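You operate a simulated robot arm through the tools that you are given. There is no shell and no other tool.

You run a simulated robot arm. Do the job below in one go: nothing can be reset, and whatever is moved stays where it is left.

## Task
Push the vent knob down and inflate the orange buoy into the green.
Fine: never past the green; buoy air valve closed again. Where these are worked on the way, their far stop is far enough and under half their travel is too little: buoy air valve.

Only the result counts: the job must be done as asked and must still hold three seconds after the hand-in. Knocking over, shifting, dropping, spilling or breaking anything else fails it.

## Robot
A 7-joint arm with a two-finger parallel gripper, fixed in place. Base frame: the origin is at the foot of the arm, x ahead of it, y to its left, z up. Units: mm, rad, N and s.
Its first joint turns from -2.304 to 2.304 rad. Payload 3.91 kg.
The TCP is the grasp point between the finger pads, 30 mm short of the fingertips. In the tool frame z runs along the fingers and y along their closing line. The gripper opens to 110 mm. The fingers are 20 mm wide and 10 mm thick; the gripper's body (48 by 112 mm) begins 55 mm behind the TCP.
Orientation is that of the tool frame in the base frame, as a unit quaternion [x, y, z, w]. With the fingers straight down and closing along the base's y, the tool's x points along the base's -x, its y along +y and its z along -z.

## Interface
- The arm moves only by the tool drive_tool. Its argument "moves" is text: rows parted by semicolons, each of 7 numbers parted by spaces: the opening in per cent of the stroke, from 0 (shut) to 100 (fully open), then the shift along the tool's x, y, z in mm, then the turn, a rotation vector about the tool's x, y, z in rad. In form: fingers x y z rx ry rz; .... A call has 1 to 20 rows; each row shifts and turns the commanded pose from where the row before left it, along the tool's axes as they then stand. A row lasts 0.2 s, in which the tool goes at most 50 mm and 0.15 rad; a call with a longer step from one row to the next is refused whole, and so is a gripper value outside its range. A pose out of reach is approached as far as the arm can. The call stops where the force on the tool passes 60 N (or 10 N more than at its start, if that is more) or the arm is blocked; 0.2 s more then pass. Each finger travels about 108 mm/s and halts on what it meets, pressing with about 22 N; the grip force reading is that of the motor and also rises with nothing between the fingers. The clock runs only during rows and for 0.2 s after the last one: add rows that do not move to give the fingers time. It gives the time, the measured TCP pose, the force on the tool (base axes), the opening and the grip force at its end, in the units of the frame above (readings bear some noise), with the torque about the TCP (base axes, N m) and any sound that the robot's microphone picked up, and new pictures: "views" is both (left out), scene, wrist or none.
- Cameras (640 x 400 px; columns grow to the right, rows downward): "scene" is fixed at [387.2, -496.8, 1452]; the picture's right is [0.95, -0.32, 0.00], its down [-0.18, -0.54, -0.82] and it looks along [0.26, 0.78, -0.57] (base axes); focal length 312 px, centre (320, 200). "wrist" rides on the gripper at [72, 17, -103] in the tool frame; the picture's right is [-0.23, 0.97, 0.00], its down [-0.76, -0.18, -0.62] and it looks along [-0.61, -0.14, 0.78] (tool axes); focal length 222 px, centre (320, 200). There is no depth. A picture from a camera that has moved, and an enlarged one, comes with that camera's place and axes in the base frame and with its lens. The place of the scene camera against the robot may be out by one fixed shift of up to 18 mm in any direction.
- enlarge(camera, box): a new picture of the part [left, top, right, bottom] of that camera's present view, enlarged. The clock stands still meanwhile.
- finish_job(): hands the job in; it is judged then, once.

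Nothing tells you positions but the pictures and the camera data. Unless the task says otherwise, let go and move clear before handing in.

The tools are called after "Emit:" as a command line: name --argument value ..., lists and objects as JSON in quotes. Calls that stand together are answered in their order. drive_tool: Moves the arm, as the interface text tells. Its arguments: {"type":"object","properties":{"moves":{"type":"string"},"views":{"type":"string","enum":["both","scene","wrist","none"]}},"required":["moves"]} The other tools are called the same way: enlarge (camera, box) takes an enlarged picture of a part of a camera's view; finish_job () hands the job in.

At the start:

```text
clock: 0.0
tool_pos: [45.2, 589.7, 1183.8]
tool_rot: [0.001, 1.0, 0.0, 0.0]
ft_force: [1.2, 0.2, 0.6]
ft_torque: [0.05, -0.02, 0.03]
opening: 110.0
gripper_force: 0.1
```

scene: 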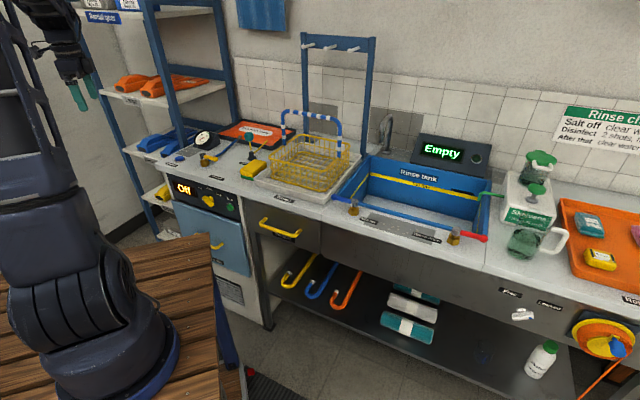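
wrist: 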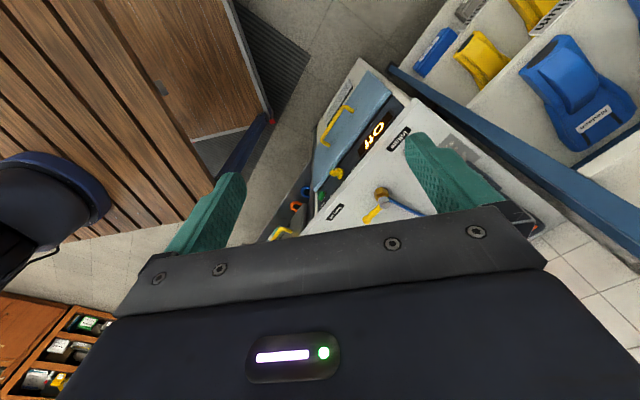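

I see a workshop wet bench with a sink, a drying machine labelled Off, and at the left end a gauge with orange items. I will enlarge parts of the scene to find the vent knob, the buoy air valve and the orange buoy.

Emit:
enlarge --camera "scene" --box '[120, 100, 300, 215]'

Emit:
enlarge --camera "scene" --box '[460, 140, 640, 255]'

Emit:
enlarge --camera "scene" --box '[480, 270, 640, 400]'

Emit:
enlarge --camera "scene" --box '[300, 130, 500, 260]'

Emit:
enlarge --camera "wrist" --box '[250, 60, 450, 250]'

```text
3.48 times, centred on (210, 158) of scene
camera zoom: at [387.2, -496.8, 1452.0], right [0.95, -0.32, 0.0], down [-0.18, -0.54, -0.82], along [0.26, 0.78, -0.57], focal length 1084 px, centre (703, 348)
```

zoom: 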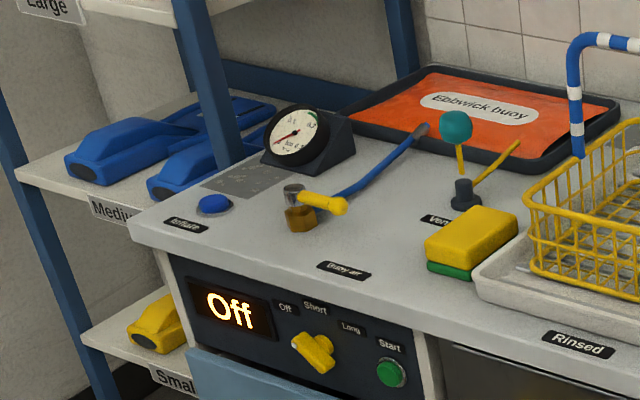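

```text
3.48 times, centred on (550, 198) of scene
camera zoom: at [387.2, -496.8, 1452.0], right [0.95, -0.32, 0.0], down [-0.18, -0.54, -0.82], along [0.26, 0.78, -0.57], focal length 1084 px, centre (-480, 209)
```

zoom: 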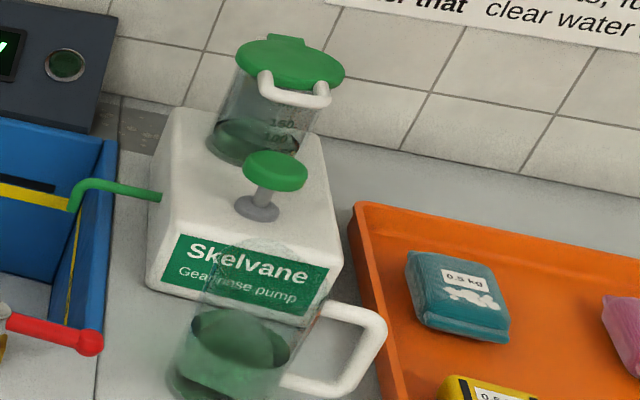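

```text
3.08 times, centred on (560, 335) of scene
camera zoom: at [387.2, -496.8, 1452.0], right [0.95, -0.32, 0.0], down [-0.18, -0.54, -0.82], along [0.26, 0.78, -0.57], focal length 959 px, centre (-418, -215)
```

zoom: 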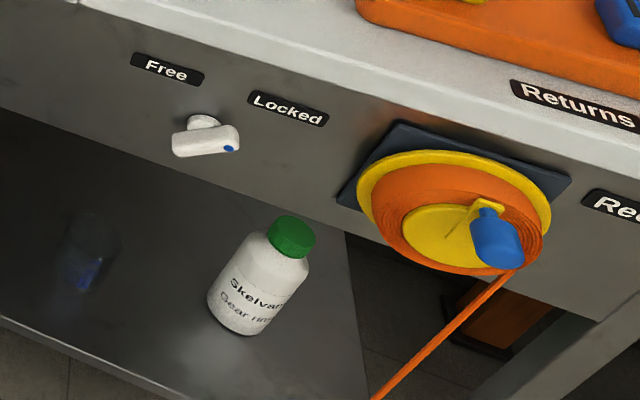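

```text
3.08 times, centred on (400, 195) of scene
camera zoom: at [387.2, -496.8, 1452.0], right [0.95, -0.32, 0.0], down [-0.18, -0.54, -0.82], along [0.26, 0.78, -0.57], focal length 959 px, centre (74, 215)
```

zoom: 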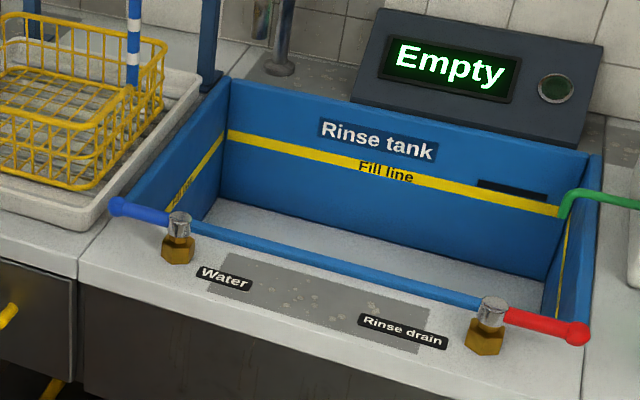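

```text
2.11 times, centred on (350, 155) of wrist
camera zoom: at [-27.5, 605.9, 1287.9], right [0.23, 0.97, 0.0], down [0.76, -0.18, 0.62], along [0.61, -0.14, -0.78], focal length 468 px, centre (257, 295)
```

zoom: 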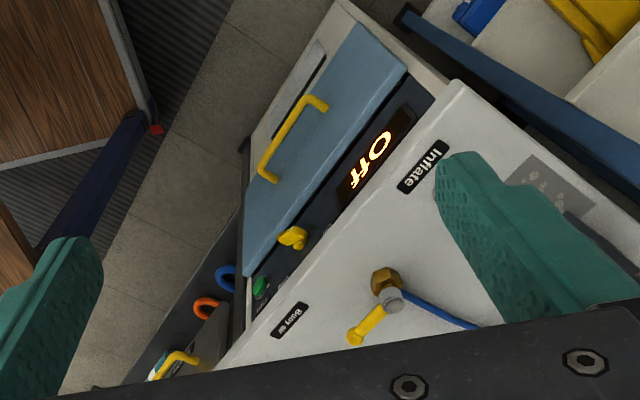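

I take the valve (yellow lever, label "Buoy air") to be near (301, 673, 890), with the vent stick near (485, 690) and the gauge and blue Inflate button close to the left end. I'll move the wrist camera over the station for a closer look.

Emit:
drive_tool --moves "100 -29.2 11.7 15.7 0 0 0; 100 -29.2 11.7 15.7 0 0 0; 100 -29.2 11.7 15.7 0 0 0; 100 -29.2 11.7 15.7 0 0 0; 100 -29.2 11.7 15.7 0 0 0; 100 -29.2 11.7 15.7 0 0 0; 100 0 0 0 0 0 0"

```text
clock: 1.6
tool_pos: [221.4, 657.0, 1088.9]
tool_rot: [0.0, 1.0, 0.0, -0.001]
ft_force: [-1.0, -0.4, -0.1]
ft_torque: [0.0, -0.04, 0.02]
opening: 110.1
gripper_force: 0.1
camera wrist: at [148.5, 673.0, 1191.9], right [0.23, 0.97, 0.0], down [0.76, -0.18, 0.62], along [0.61, -0.14, -0.78], focal length 222 px, centre (320, 200)
```

scene: 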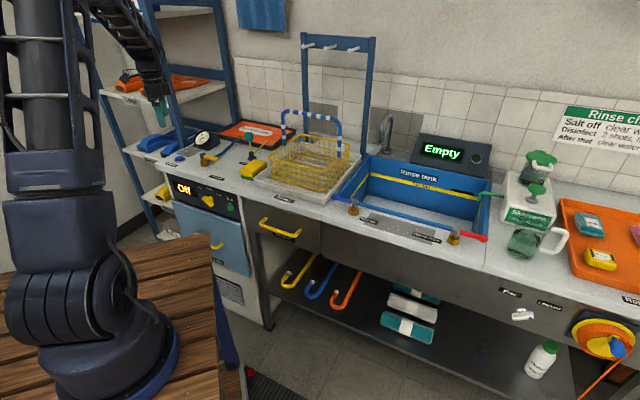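
wrist: 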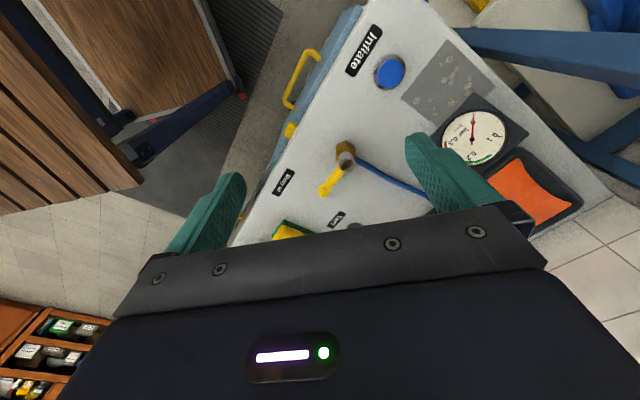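

The station is in view now, with the gauge, Inflate button and valve. I'll enlarge it to read the gauge and labels.

Emit:
enlarge --camera "wrist" --box '[260, 10, 600, 250]'

Emit:
enlarge --camera "wrist" --box '[420, 90, 540, 180]'

Emit:
enlarge --camera "scene" --box '[180, 110, 290, 190]'

```text
1.67 times, centred on (430, 130) of wrist
camera zoom: at [148.5, 673.0, 1191.9], right [0.23, 0.97, 0.0], down [0.76, -0.18, 0.62], along [0.61, -0.14, -0.78], focal length 370 px, centre (137, 317)
```

zoom: 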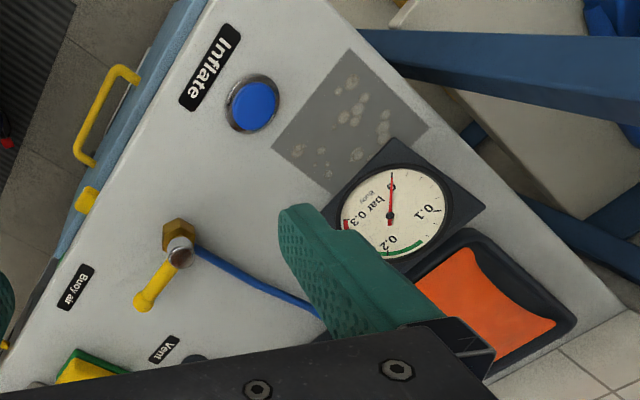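

```text
4.44 times, centred on (480, 135) of wrist
camera zoom: at [148.5, 673.0, 1191.9], right [0.23, 0.97, 0.0], down [0.76, -0.18, 0.62], along [0.61, -0.14, -0.78], focal length 987 px, centre (-391, 489)
```

zoom: 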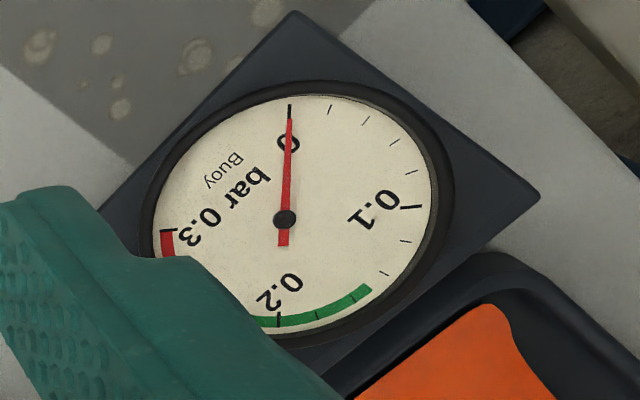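

```text
5.00 times, centred on (235, 150) of scene
camera zoom: at [387.2, -496.8, 1452.0], right [0.95, -0.32, 0.0], down [-0.18, -0.54, -0.82], along [0.26, 0.78, -0.57], focal length 1558 px, centre (745, 450)
```

zoom: 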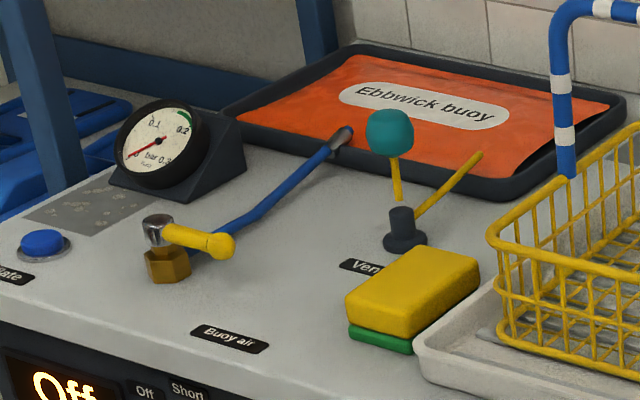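

I read the gauge at 0 bar, with the green arc from about 0.16 to 0.22. My estimates are: valve hub at about (305, 673, 912), button (214, 746, 880), gauge (307, 834, 915), and the teal vent ball above its base at (488, 676, 961). Next I'll look at the vent up close.

Emit:
drive_tool --moves "100 -31 6.2 6.5 0 0 0; 100 -31 6.2 6.5 0 0 0; 100 -31 6.2 6.5 0 0 0; 100 -31 6.2 6.5 0 0 0; 100 -31 6.2 6.5 0 0 0; 100 -31 6.2 6.5 0 0 0; 100 0 0 0 0 0 0"

```text
clock: 3.2
tool_pos: [409.5, 696.5, 1053.2]
tool_rot: [0.0, 1.0, 0.0, 0.0]
ft_force: [-0.7, -0.7, 0.1]
ft_torque: [0.02, 0.02, -0.03]
opening: 109.9
gripper_force: 0.1
camera wrist: at [336.8, 713.2, 1156.4], right [0.23, 0.97, 0.0], down [0.76, -0.18, 0.62], along [0.61, -0.14, -0.78], focal length 222 px, centre (320, 200)
```

scene: 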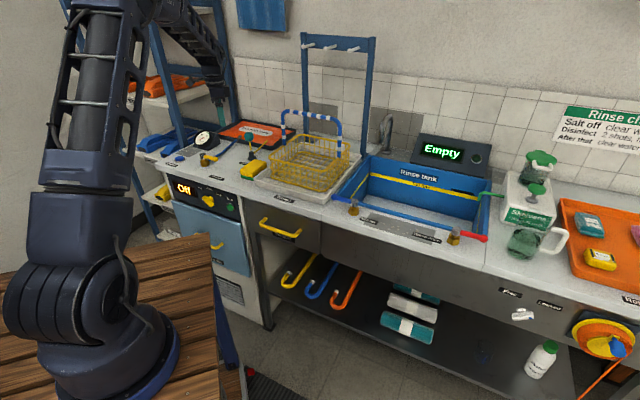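
wrist: 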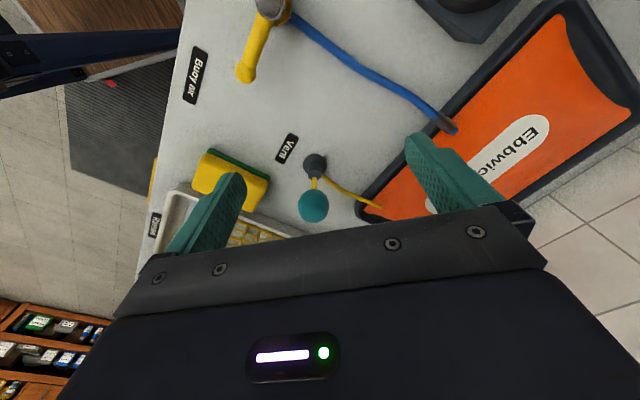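

Emit:
enlarge --camera "wrist" --box '[250, 120, 410, 230]'

Emit:
enlarge --camera "scene" --box '[200, 110, 290, 175]'

```text
3.64 times, centred on (330, 175) of wrist
camera zoom: at [336.8, 713.2, 1156.4], right [0.23, 0.97, 0.0], down [0.76, -0.18, 0.62], along [0.61, -0.14, -0.78], focal length 808 px, centre (284, 291)
```

zoom: 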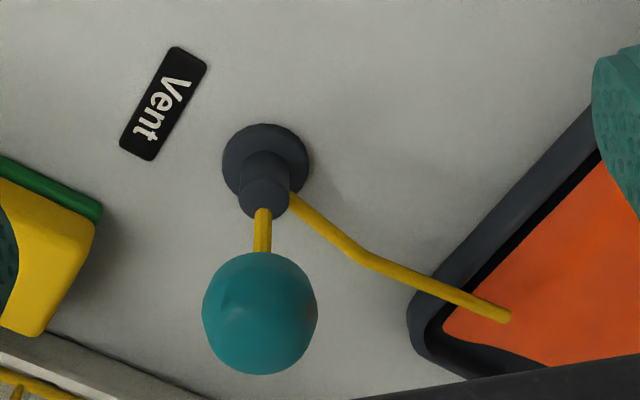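

```text
6.15 times, centred on (245, 142) of scene
camera zoom: at [387.2, -496.8, 1452.0], right [0.95, -0.32, 0.0], down [-0.18, -0.54, -0.82], along [0.26, 0.78, -0.57], focal length 1918 px, centre (782, 554)
```

zoom: 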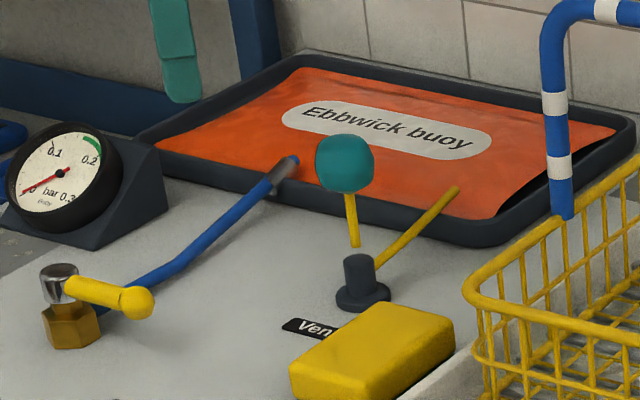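

The vent is a teal ball on a vertical yellow stem, and it looks pulled up. From the wrist camera its centre is at about (488, 671, 969), with the top near z 986. I'll close the fingers and hover straight above it to check alignment.

Emit:
drive_tool --moves "50 -26 -8.3 0 0 0 0; 0 -26 -8.3 0 0 0 0; 0 -26.5 -8.4 0 0 0 0; 0 0 0 0 0 0 0; 0 0 0 0 0 0 0; 0 0 0 0 0 0 0"

```text
clock: 4.6
tool_pos: [486.0, 673.1, 1053.1]
tool_rot: [0.0, 1.0, 0.0, 0.0]
ft_force: [1.0, 0.3, -0.2]
ft_torque: [-0.01, -0.01, 0.0]
opening: 0.0
gripper_force: 22.1
camera wrist: at [413.2, 689.5, 1156.6], right [0.23, 0.97, 0.0], down [0.76, -0.18, 0.62], along [0.61, -0.14, -0.78], focal length 222 px, centre (320, 200)
```

scene: 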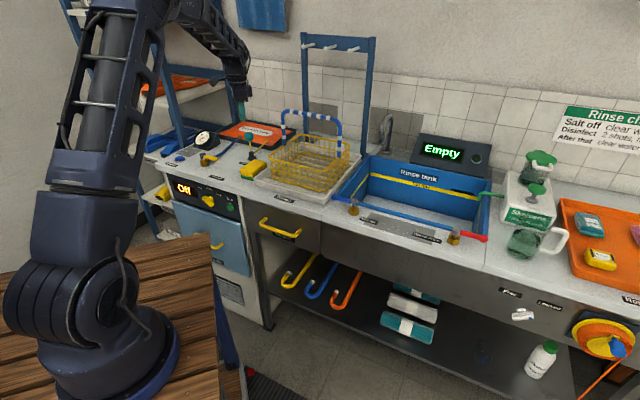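
wrist: 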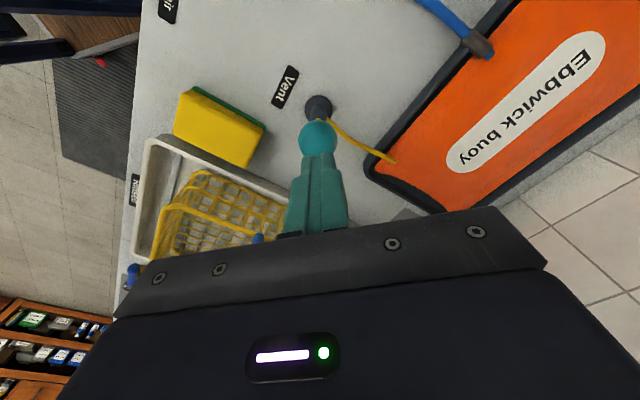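

Emit:
enlarge --camera "wrist" --box '[240, 80, 400, 240]'

Emit:
enlarge --camera "scene" --box '[180, 70, 300, 180]'

```text
2.50 times, centred on (320, 160) of wrist
camera zoom: at [413.2, 689.5, 1156.6], right [0.23, 0.97, 0.0], down [0.76, -0.18, 0.62], along [0.61, -0.14, -0.78], focal length 555 px, centre (320, 300)
```

zoom: 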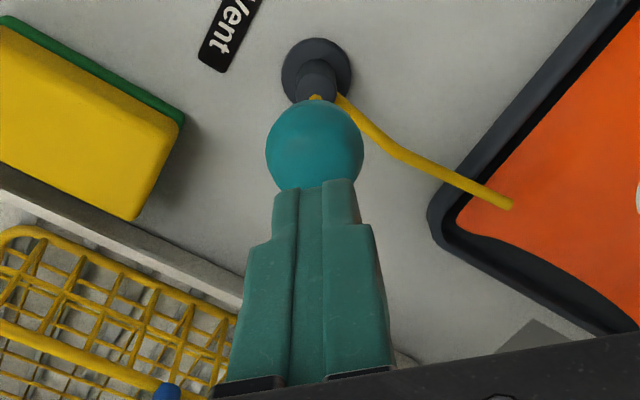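

```text
3.64 times, centred on (240, 125) of scene
camera zoom: at [387.2, -496.8, 1452.0], right [0.95, -0.32, 0.0], down [-0.18, -0.54, -0.82], along [0.26, 0.78, -0.57], focal length 1134 px, centre (611, 473)
```

zoom: 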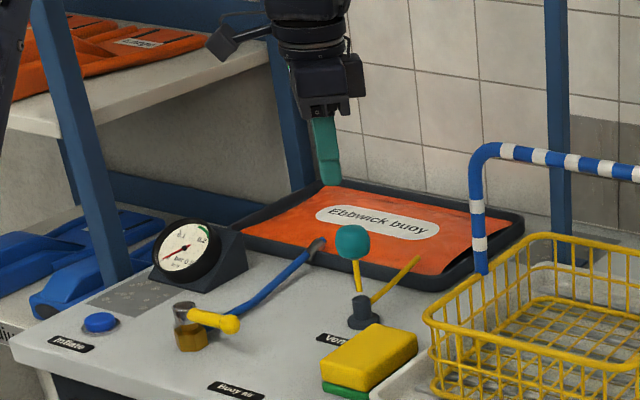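

Triangulating from two wrist views, the ball centre is at (492, 669.7, 966). I'll shift a few millimetres to centre over it, then descend to just above the ball.

Emit:
drive_tool --moves "0 -7 -3 0 0 0 0; 0 0 0 15 0 0 0; 0 0 0 15 0 0 0; 0 0 0 0 0 0 0"

Emit:
enlarge --camera "wrist" --box '[240, 80, 400, 240]'

```text
clock: 5.6
tool_pos: [494.1, 670.6, 1022.4]
tool_rot: [0.0, 1.0, -0.001, -0.001]
ft_force: [0.2, -0.1, -0.2]
ft_torque: [0.01, 0.0, 0.03]
opening: 0.0
gripper_force: 22.4
camera wrist: at [420.1, 686.6, 1125.4], right [0.23, 0.97, 0.0], down [0.76, -0.18, 0.62], along [0.61, -0.14, -0.78], focal length 222 px, centre (320, 200)
```

scene: 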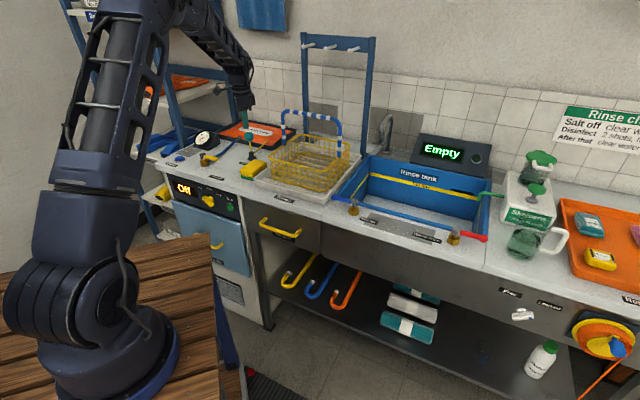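
wrist: 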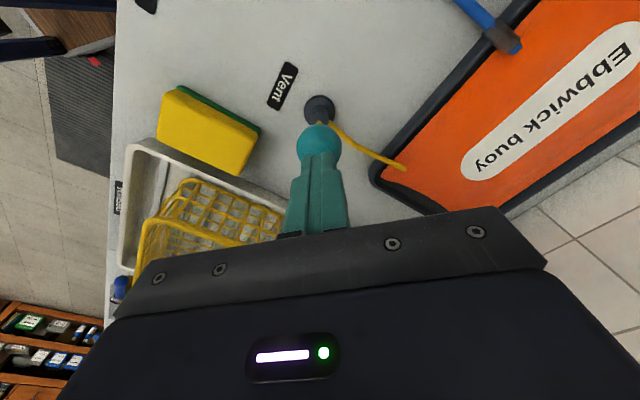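

```text
2.50 times, centred on (320, 160) of wrist
camera zoom: at [420.1, 686.6, 1125.4], right [0.23, 0.97, 0.0], down [0.76, -0.18, 0.62], along [0.61, -0.14, -0.78], focal length 555 px, centre (320, 300)
```

zoom: 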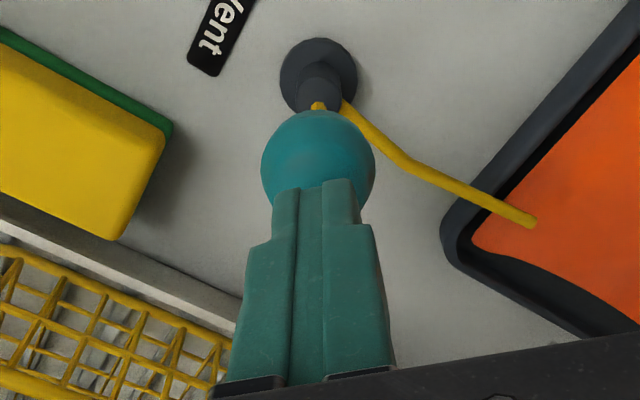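

The fingertips are aligned over the ball, about 9 mm above it. Now I'll press down in small steps.

Emit:
drive_tool --moves "0 0 0 4 0 0 0; 0 0 0 4 0 0 0; 0 0 0 3 0 0 0; 0 0 0 3 0 0 0; 0 0 0 3 0 0 0; 0 0 0 3 0 0 0; 0 0 0 0 0 0 0" --views "wrist"

Emit:
enlarge --camera "scene" --box '[200, 80, 290, 175]'

```text
clock: 7.2
tool_pos: [491.4, 669.2, 1000.7]
tool_rot: [0.0, 1.0, -0.001, 0.0]
ft_force: [0.7, 0.2, 0.6]
ft_torque: [0.02, -0.02, 0.0]
opening: 0.1
gripper_force: 21.3
camera wrist: at [419.2, 685.1, 1105.0], right [0.23, 0.97, 0.0], down [0.76, -0.18, 0.62], along [0.61, -0.14, -0.78], focal length 222 px, centre (320, 200)
```

wrist: 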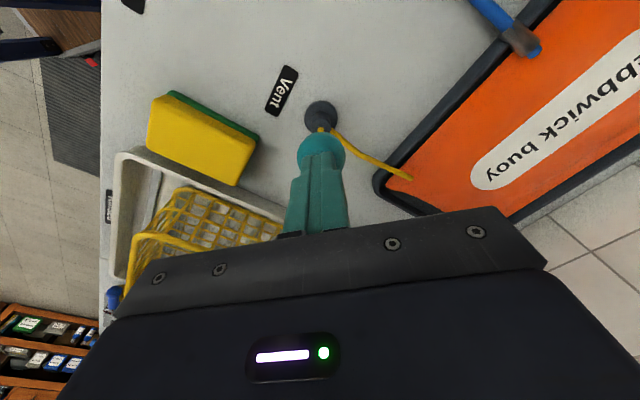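

```text
4.21 times, centred on (245, 128) of scene
camera zoom: at [387.2, -496.8, 1452.0], right [0.95, -0.32, 0.0], down [-0.18, -0.54, -0.82], along [0.26, 0.78, -0.57], focal length 1312 px, centre (636, 505)
```

zoom: 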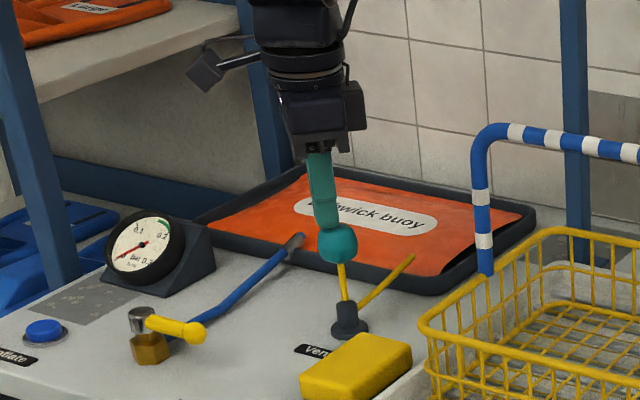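

There is no noticeable force yet, and the tips seem to have just reached the ball. I'll keep pressing.

Emit:
drive_tool --moves "0 0 0 3 0 0 0; 0 0 0 3 0 0 0; 0 0 0 3 0 0 0; 0 0 0 3 0 0 0; 0 0 0 0 0 0 0" --views "wrist"

Emit:
enlarge --camera "scene" --box '[200, 80, 290, 175]'

```text
clock: 8.4
tool_pos: [492.1, 668.5, 988.1]
tool_rot: [0.001, 1.0, 0.001, 0.0]
ft_force: [0.5, 0.3, -0.3]
ft_torque: [0.0, 0.02, 0.0]
opening: 0.2
gripper_force: 21.5
camera wrist: at [419.5, 685.5, 1091.9], right [0.23, 0.97, 0.0], down [0.76, -0.18, 0.62], along [0.61, -0.14, -0.78], focal length 222 px, centre (320, 200)
```

wrist: 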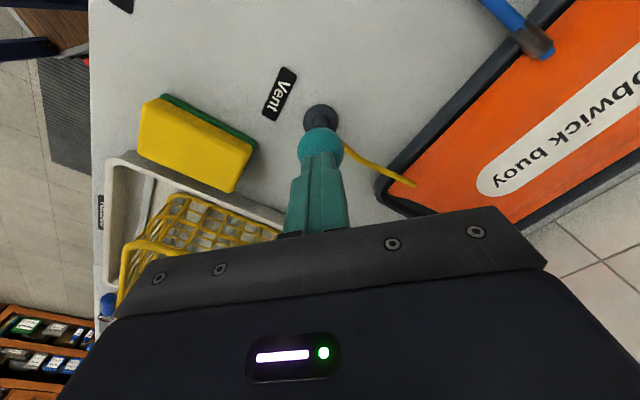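

```text
4.21 times, centred on (245, 128) of scene
camera zoom: at [387.2, -496.8, 1452.0], right [0.95, -0.32, 0.0], down [-0.18, -0.54, -0.82], along [0.26, 0.78, -0.57], focal length 1312 px, centre (636, 505)
```

zoom: 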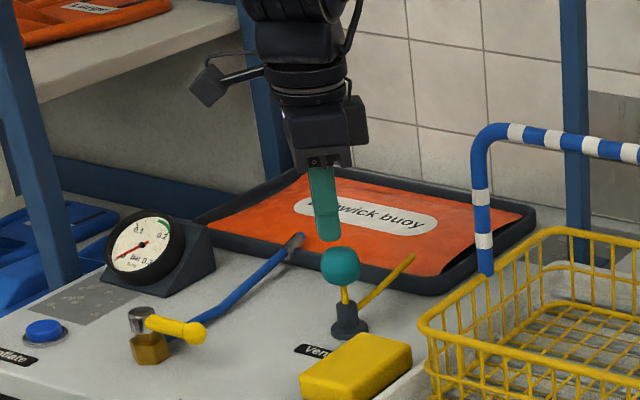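

The ball has gone down about 26 mm but a little stem still shows. I'll keep pressing until I feel the stop.

Emit:
drive_tool --moves "0 0 0 3 0 0 0; 0 0 0 3 0 0 0; 0 0 0 3 0 0 0; 0 0 0 0 0 0 0" --views "wrist"

Emit:
enlarge --camera "scene" --box '[200, 80, 290, 175]'

Emit:
enlarge --camera "wrist" --box '[240, 80, 400, 240]'

```text
clock: 9.4
tool_pos: [490.6, 667.6, 978.0]
tool_rot: [0.0, 1.0, 0.0, 0.0]
ft_force: [-0.2, -0.3, 0.5]
ft_torque: [0.0, 0.04, -0.01]
opening: 0.0
gripper_force: 21.6
camera wrist: at [418.6, 685.0, 1082.7], right [0.23, 0.97, 0.0], down [0.76, -0.18, 0.62], along [0.61, -0.14, -0.78], focal length 222 px, centre (320, 200)
```

wrist: 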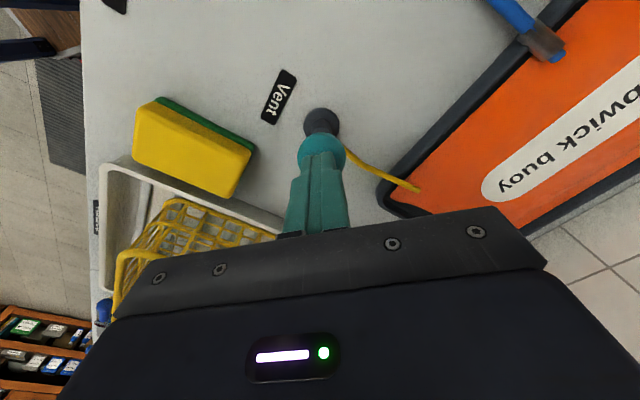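

```text
4.21 times, centred on (245, 128) of scene
camera zoom: at [387.2, -496.8, 1452.0], right [0.95, -0.32, 0.0], down [-0.18, -0.54, -0.82], along [0.26, 0.78, -0.57], focal length 1312 px, centre (636, 505)
```

zoom: 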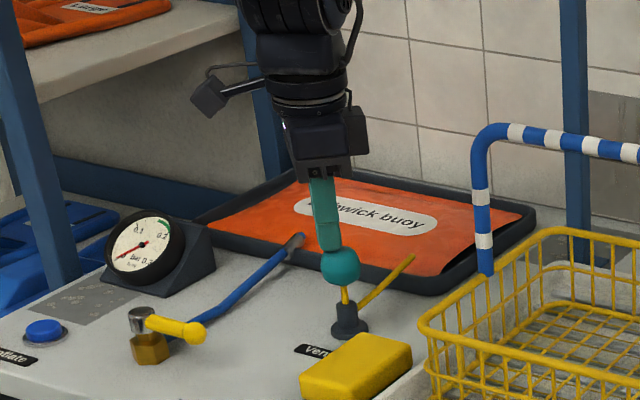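

```text
2.50 times, centred on (320, 160) of wrist
camera zoom: at [418.6, 685.0, 1082.7], right [0.23, 0.97, 0.0], down [0.76, -0.18, 0.62], along [0.61, -0.14, -0.78], focal length 555 px, centre (320, 300)
```

zoom: 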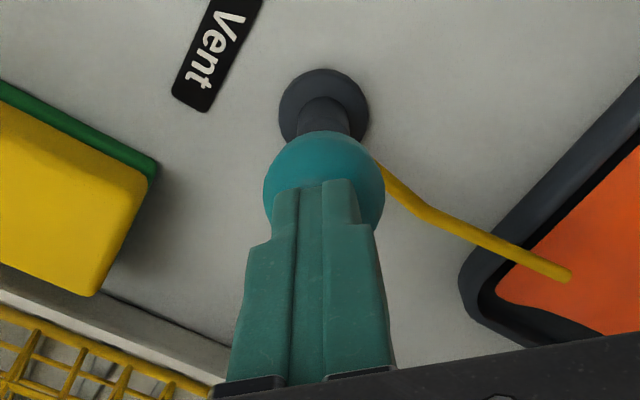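

The ball's height is unchanged from the last picture and the tips have only now come close to it again. I'll go on gently until there is clear contact force.

Emit:
drive_tool --moves "0 0 0 2 0 0 0; 0 0 0 2 0 0 0; 0 0 0 0 0 0 0" --views "none"

Emit:
enlarge --camera "scene" --box '[200, 80, 290, 175]'

```text
clock: 10.2
tool_pos: [492.0, 669.4, 976.7]
tool_rot: [-0.001, 1.0, 0.002, 0.001]
ft_force: [2.2, 3.1, 20.5]
ft_torque: [0.09, -0.17, 0.05]
opening: 0.0
gripper_force: 21.6
```

```text
4.21 times, centred on (245, 128) of scene
camera zoom: at [387.2, -496.8, 1452.0], right [0.95, -0.32, 0.0], down [-0.18, -0.54, -0.82], along [0.26, 0.78, -0.57], focal length 1312 px, centre (636, 505)
```

zoom: 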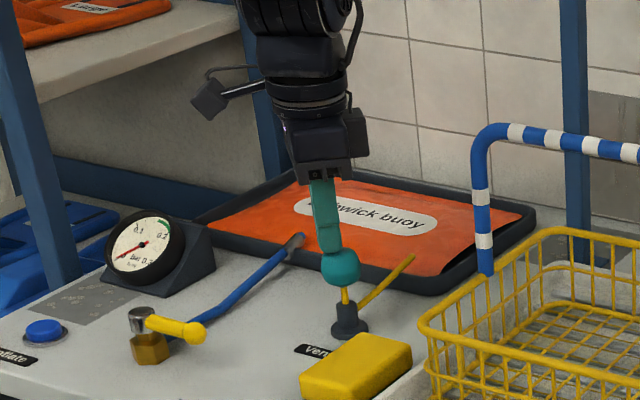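

The force has risen to 20 N with no further movement, so this looks like the stop. I'll press slightly harder to confirm it, then back off.

Emit:
drive_tool --moves "0 0 0 2 0 0 0; 0 0 0 2 0 0 0; 0 0 0 0 0 0 0" --views "none"

Emit:
enlarge --camera "scene" --box '[200, 80, 290, 175]'

```text
clock: 11.0
tool_pos: [490.9, 668.4, 975.2]
tool_rot: [0.0, 1.0, 0.002, 0.001]
ft_force: [6.2, 10.4, 54.9]
ft_torque: [0.3, -0.55, -0.05]
opening: 0.1
gripper_force: 21.6
```

```text
4.21 times, centred on (245, 128) of scene
camera zoom: at [387.2, -496.8, 1452.0], right [0.95, -0.32, 0.0], down [-0.18, -0.54, -0.82], along [0.26, 0.78, -0.57], focal length 1312 px, centre (636, 505)
```

zoom: 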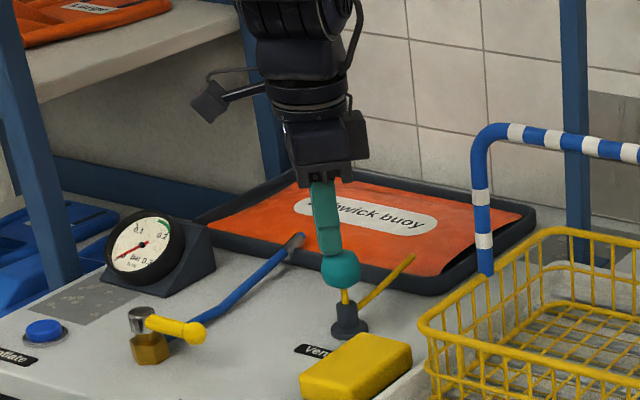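

The vent knob is hard against its lower stop at 55 N with no motion. I'll retreat upward and move to look at the buoy air valve, whose lever end I put at about (362, 629, 892) with the hub at (311, 674, 900).

Emit:
drive_tool --moves "0 0 0 -10 0 0 0; 0 0 0 -30 0 0 0; 0 0 0 -40 0 0 0; 0 33.4 -10.8 11 0 0 0; 0 33.4 -10.8 11 0 0 0; 0 33.4 -10.8 11 0 0 0; 0 33.4 -10.8 11 0 0 0; 0 33.4 -10.8 11 0 0 0; 0 0 0 0 0 0 0"

Emit:
enlarge --camera "scene" --box '[170, 100, 290, 190]'

Emit:
enlarge --camera "wrist" --box '[220, 40, 440, 240]'

```text
clock: 13.0
tool_pos: [323.3, 617.1, 995.4]
tool_rot: [0.001, 1.0, 0.0, 0.0]
ft_force: [-0.3, 0.5, 0.8]
ft_torque: [0.01, 0.02, -0.04]
opening: 0.1
gripper_force: 22.1
camera wrist: at [251.7, 632.3, 1098.6], right [0.23, 0.97, 0.0], down [0.76, -0.18, 0.62], along [0.61, -0.14, -0.78], focal length 222 px, centre (320, 200)
```

scene: 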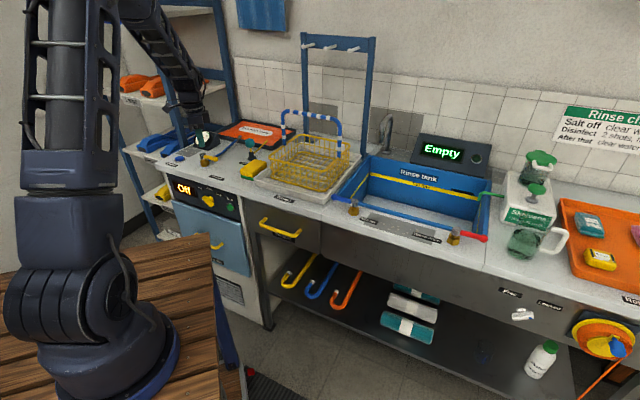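
wrist: 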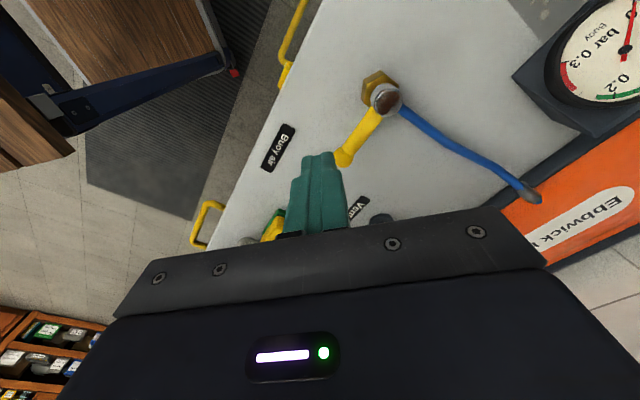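

```text
4.44 times, centred on (230, 145) of scene
camera zoom: at [387.2, -496.8, 1452.0], right [0.95, -0.32, 0.0], down [-0.18, -0.54, -0.82], along [0.26, 0.78, -0.57], focal length 1385 px, centre (720, 444)
```

zoom: 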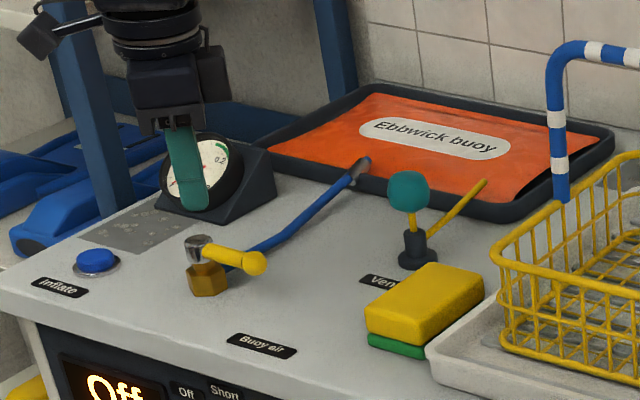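

```text
2.00 times, centred on (330, 140) of wrist
camera zoom: at [251.7, 632.3, 1098.6], right [0.23, 0.97, 0.0], down [0.76, -0.18, 0.62], along [0.61, -0.14, -0.78], focal length 444 px, centre (300, 320)
```

zoom: 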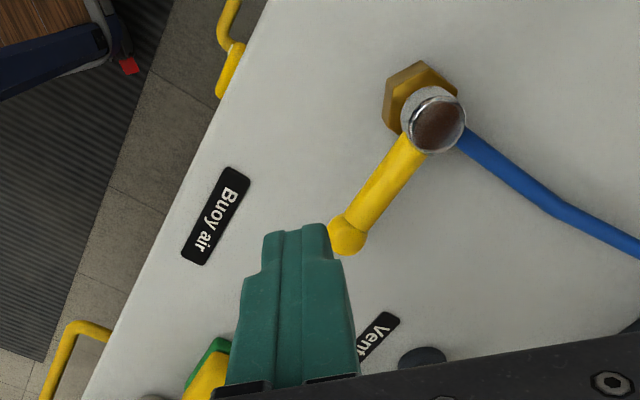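

The vent knob has stayed down. I take the valve hub to be at (313, 675, 904), with its lever along the bench edge to an end at (361, 630, 895), so it lies across the hose and is closed. I'll lower the closed fingers on the front side of the lever.

Emit:
drive_tool --moves "0 -5 1 20 0 0 0; 0 0 0 25 0 0 0; 0 0 0 25 0 0 0; 0 0 0 14 0 0 0; 0 0 0 0 0 0 0"

Emit:
enlarge --camera "wrist" --box '[220, 40, 440, 240]'

Emit:
enlarge --camera "scene" --box '[170, 100, 290, 190]'

```text
clock: 14.2
tool_pos: [329.4, 616.4, 912.1]
tool_rot: [0.0, 1.0, 0.0, 0.001]
ft_force: [0.5, 0.9, 0.9]
ft_torque: [-0.01, 0.01, 0.02]
opening: 0.0
gripper_force: 21.7
camera wrist: at [257.0, 632.0, 1017.1], right [0.23, 0.97, 0.0], down [0.76, -0.18, 0.62], along [0.61, -0.14, -0.78], focal length 222 px, centre (320, 200)
```

scene: 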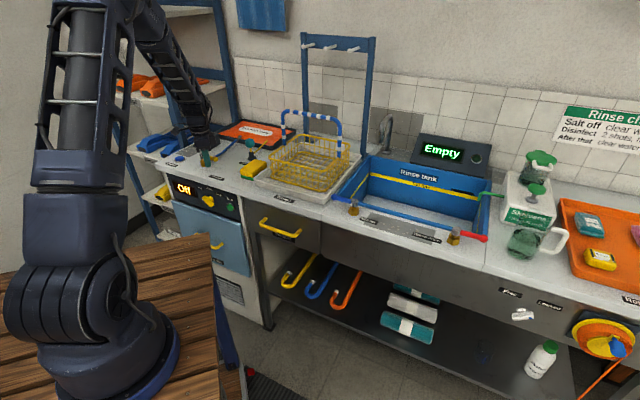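
wrist: 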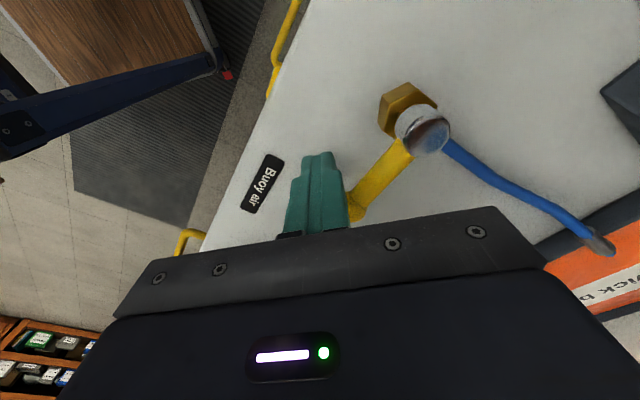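

```text
2.00 times, centred on (330, 140) of wrist
camera zoom: at [257.0, 632.0, 1017.1], right [0.23, 0.97, 0.0], down [0.76, -0.18, 0.62], along [0.61, -0.14, -0.78], focal length 444 px, centre (300, 320)
```

zoom: 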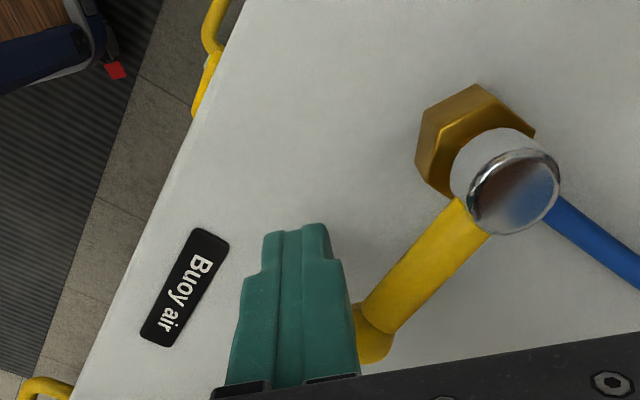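

```text
4.44 times, centred on (230, 145) of scene
camera zoom: at [387.2, -496.8, 1452.0], right [0.95, -0.32, 0.0], down [-0.18, -0.54, -0.82], along [0.26, 0.78, -0.57], focal length 1385 px, centre (720, 444)
```

zoom: 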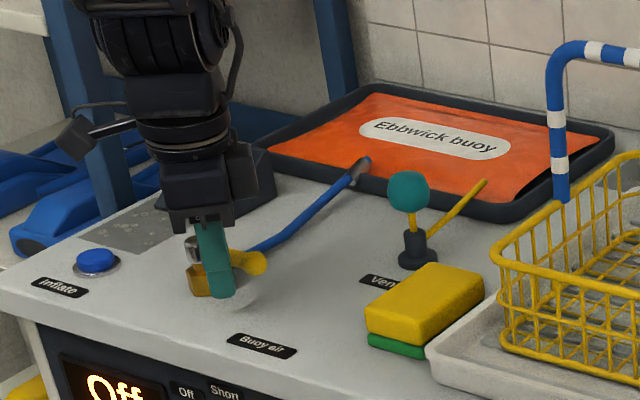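

The finger is in front of the lever with clearance. I'll lower it 4 mm more and push the lever gently towards the wall, watching the force to see whether it turns that way.

Emit:
drive_tool --moves "0 -2.6 5.5 4 0 0 0; 0 -2.6 5.4 0 0 0 0; 0 -4 2.1 0 0 0 0; 0 -4 2.2 0 0 0 0; 0 0 0 0 0 0 0" --views "wrist"

Emit:
enlarge --camera "scene" --box '[170, 100, 290, 190]'

```text
clock: 15.2
tool_pos: [334.5, 625.8, 908.3]
tool_rot: [-0.002, 1.0, -0.004, -0.003]
ft_force: [-15.6, -28.4, 23.4]
ft_torque: [0.09, -0.12, -0.13]
opening: 0.0
gripper_force: 22.1
stopped in row 4: the force on the tool passed its limit at 68 N (the readings are from after the stop); the commanded pose is now the measured one
camera wrist: at [263.0, 643.0, 1012.8], right [0.22, 0.98, -0.01], down [0.77, -0.17, 0.62], along [0.6, -0.14, -0.78], focal length 222 px, centre (320, 200)
```

wrist: 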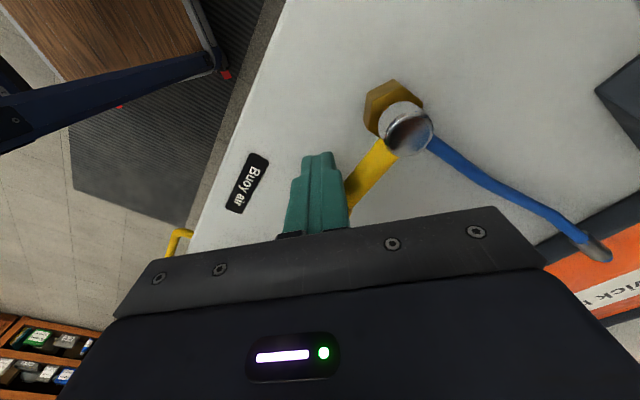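

```text
4.44 times, centred on (230, 145) of scene
camera zoom: at [387.2, -496.8, 1452.0], right [0.95, -0.32, 0.0], down [-0.18, -0.54, -0.82], along [0.26, 0.78, -0.57], focal length 1385 px, centre (720, 444)
```

zoom: 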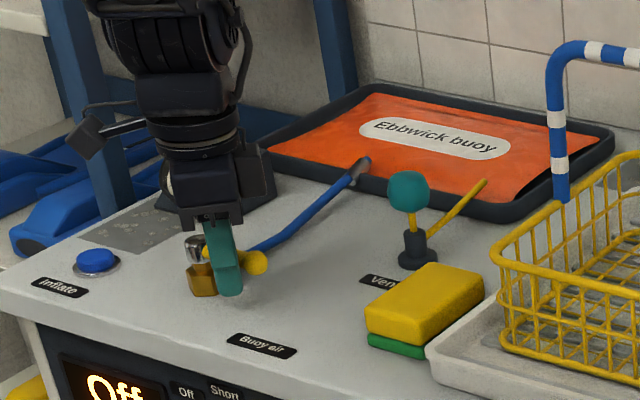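

The lever is against its stop in that direction, so it must open the other way, towards the front. I'll back off, lift over the lever and come down on its wall side.

Emit:
drive_tool --moves "0 6 -7 0 0 0 0; 0 0 0 -25 0 0 0; 0 0 0 -25 0 0 0; 0 -21 23 0 0 0 0; 0 -22 23 0 0 0 0; 0 0 0 0 0 0 0"

Emit:
enlarge --camera "wrist" --box '[220, 40, 440, 240]'

```text
clock: 16.6
tool_pos: [372.2, 669.2, 954.3]
tool_rot: [-0.002, 1.0, -0.003, -0.002]
ft_force: [-1.3, -0.2, 0.3]
ft_torque: [0.0, -0.02, 0.03]
opening: 0.0
gripper_force: 21.7
camera wrist: at [300.4, 686.0, 1058.3], right [0.22, 0.97, -0.01], down [0.77, -0.17, 0.62], along [0.6, -0.14, -0.78], focal length 222 px, centre (320, 200)
```

scene: 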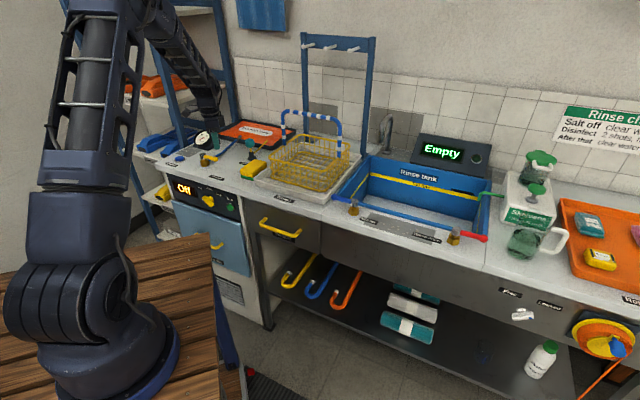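
wrist: 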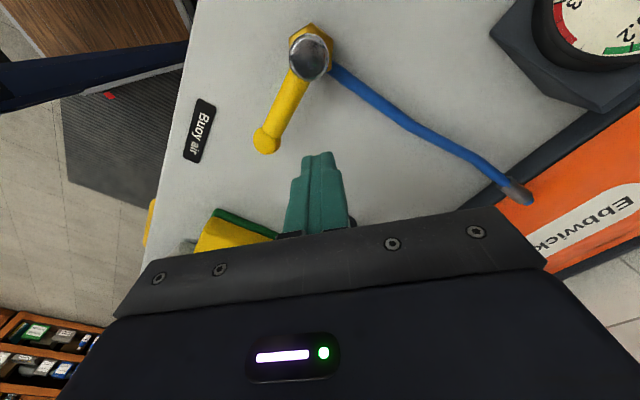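

```text
2.00 times, centred on (330, 140) of wrist
camera zoom: at [300.4, 686.0, 1058.3], right [0.22, 0.97, -0.01], down [0.77, -0.17, 0.62], along [0.6, -0.14, -0.78], focal length 444 px, centre (300, 320)
```

zoom: 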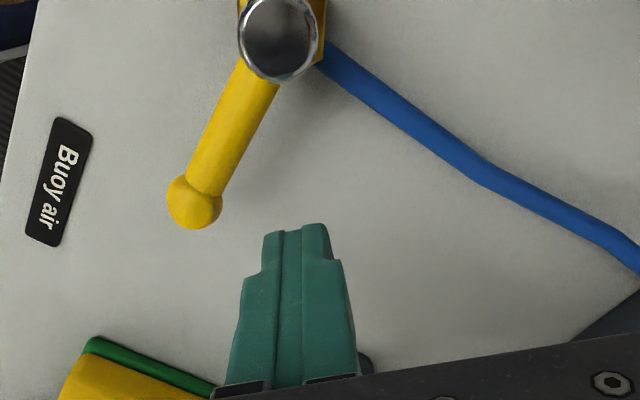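

The finger is on the wall side of the lever. I'll descend and push the lever towards the front in a short first stroke.

Emit:
drive_tool --moves "0 0 0 23 0 0 0; 0 0 0 23 0 0 0; 0 4.9 -6.5 0 0 0 0; 0 4.9 -6.6 0 0 0 0; 0 2 -4 0 0 0 0; 0 2 -4.1 0 0 0 0; 0 0 0 0 0 0 0" --views "wrist"

Emit:
enlarge --camera "scene" --box '[170, 100, 290, 190]'

```text
clock: 18.1
tool_pos: [359.7, 646.9, 910.8]
tool_rot: [-0.002, 1.0, -0.004, -0.003]
ft_force: [0.5, 0.4, 0.4]
ft_torque: [0.01, -0.02, 0.01]
opening: 0.0
gripper_force: 22.4
camera wrist: at [287.5, 663.6, 1015.0], right [0.22, 0.97, -0.01], down [0.77, -0.17, 0.62], along [0.6, -0.14, -0.78], focal length 222 px, centre (320, 200)
```

wrist: 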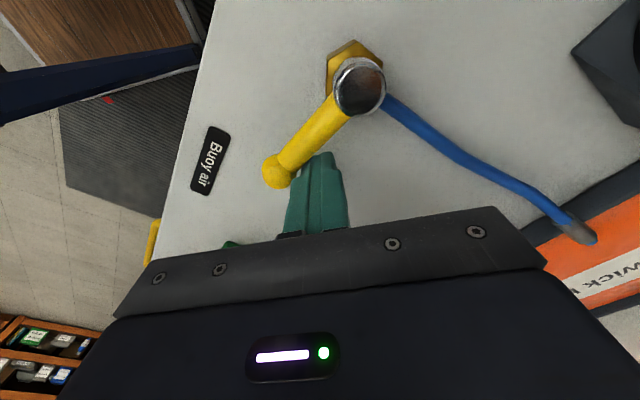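

```text
4.44 times, centred on (230, 145) of scene
camera zoom: at [387.2, -496.8, 1452.0], right [0.95, -0.32, 0.0], down [-0.18, -0.54, -0.82], along [0.26, 0.78, -0.57], focal length 1385 px, centre (720, 444)
```

zoom: 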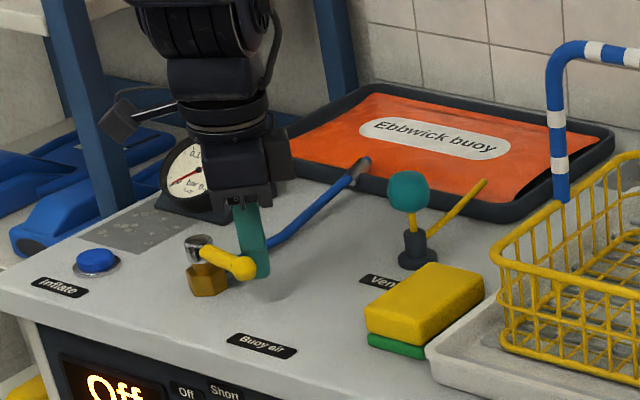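

The lever swings freely this way. I'll continue following the arc to about two thirds and check the gauge.

Emit:
drive_tool --moves "0 5.4 -7.3 0 0 0 0; 0 6.6 -6.3 0 0 0 0; 0 7.5 -5 0 0 0 0; 0 8.2 -3.7 0 0 0 0; 0 8.9 -2.1 0 0 0 0; 0 0 0 0 0 0 0" --views "wrist"

Emit:
enlarge --camera "scene" --box '[170, 100, 290, 190]'

```text
clock: 19.6
tool_pos: [323.8, 619.4, 911.2]
tool_rot: [-0.003, 1.0, -0.003, -0.002]
ft_force: [0.2, -0.3, 0.6]
ft_torque: [0.01, 0.02, 0.0]
opening: 0.0
gripper_force: 21.8
camera wrist: at [250.9, 636.4, 1015.6], right [0.22, 0.97, -0.01], down [0.77, -0.17, 0.62], along [0.6, -0.14, -0.78], focal length 222 px, centre (320, 200)
```

wrist: 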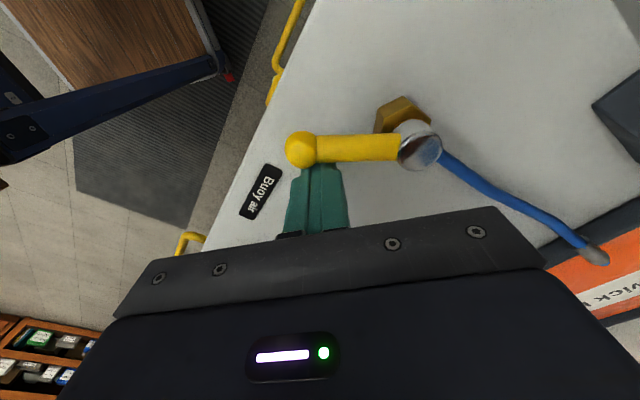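

```text
4.44 times, centred on (230, 145) of scene
camera zoom: at [387.2, -496.8, 1452.0], right [0.95, -0.32, 0.0], down [-0.18, -0.54, -0.82], along [0.26, 0.78, -0.57], focal length 1385 px, centre (720, 444)
```

zoom: 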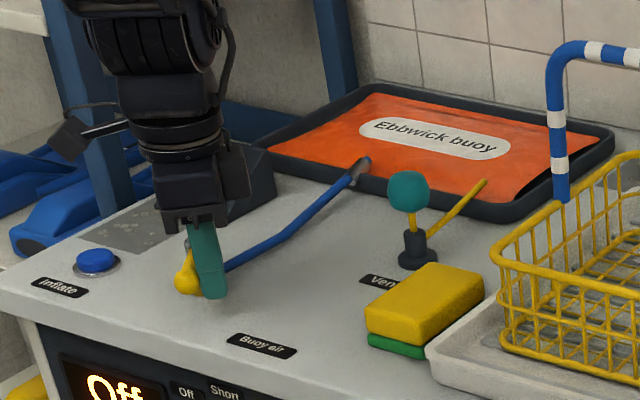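

The lever is about two thirds open and the gauge is blocked from view for now. I'll push on to the far stop.

Emit:
drive_tool --moves "0 9 -0.6 0 0 0 0; 0 9 1.2 0 0 0 0; 0 4.4 1.3 0 0 0 0; 0 4.3 1.3 0 0 0 0; 0 0 0 0 0 0 0" --views "wrist"

Emit:
enlarge --camera "scene" --box '[170, 100, 290, 190]'

```text
clock: 20.8
tool_pos: [302.1, 621.2, 910.9]
tool_rot: [-0.001, 1.0, -0.003, -0.001]
ft_force: [36.5, -19.1, -0.3]
ft_torque: [-0.19, -0.39, -0.16]
opening: 0.0
gripper_force: 21.6
camera wrist: at [228.3, 639.1, 1015.1], right [0.23, 0.97, -0.01], down [0.76, -0.17, 0.62], along [0.6, -0.15, -0.78], focal length 222 px, centre (320, 200)
```

wrist: 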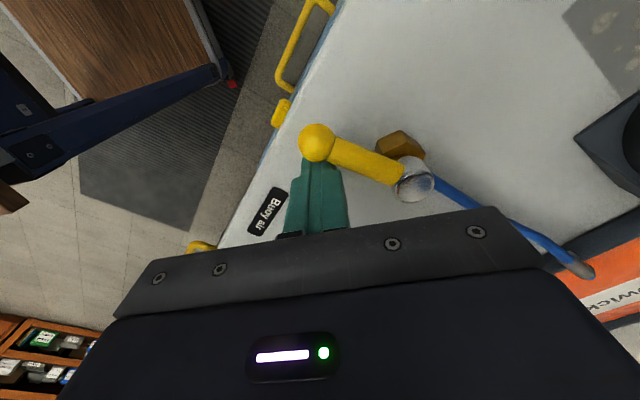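

```text
4.44 times, centred on (230, 145) of scene
camera zoom: at [387.2, -496.8, 1452.0], right [0.95, -0.32, 0.0], down [-0.18, -0.54, -0.82], along [0.26, 0.78, -0.57], focal length 1385 px, centre (720, 444)
```

zoom: 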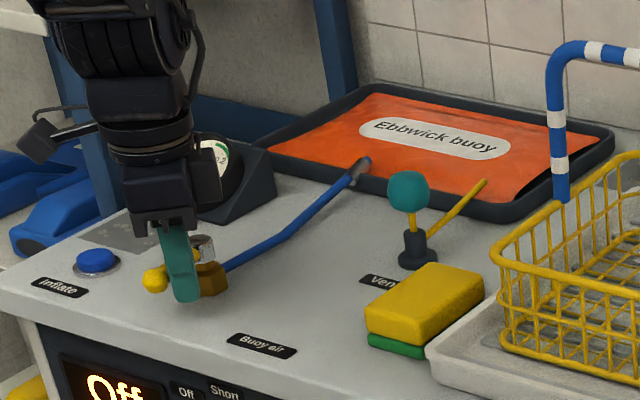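

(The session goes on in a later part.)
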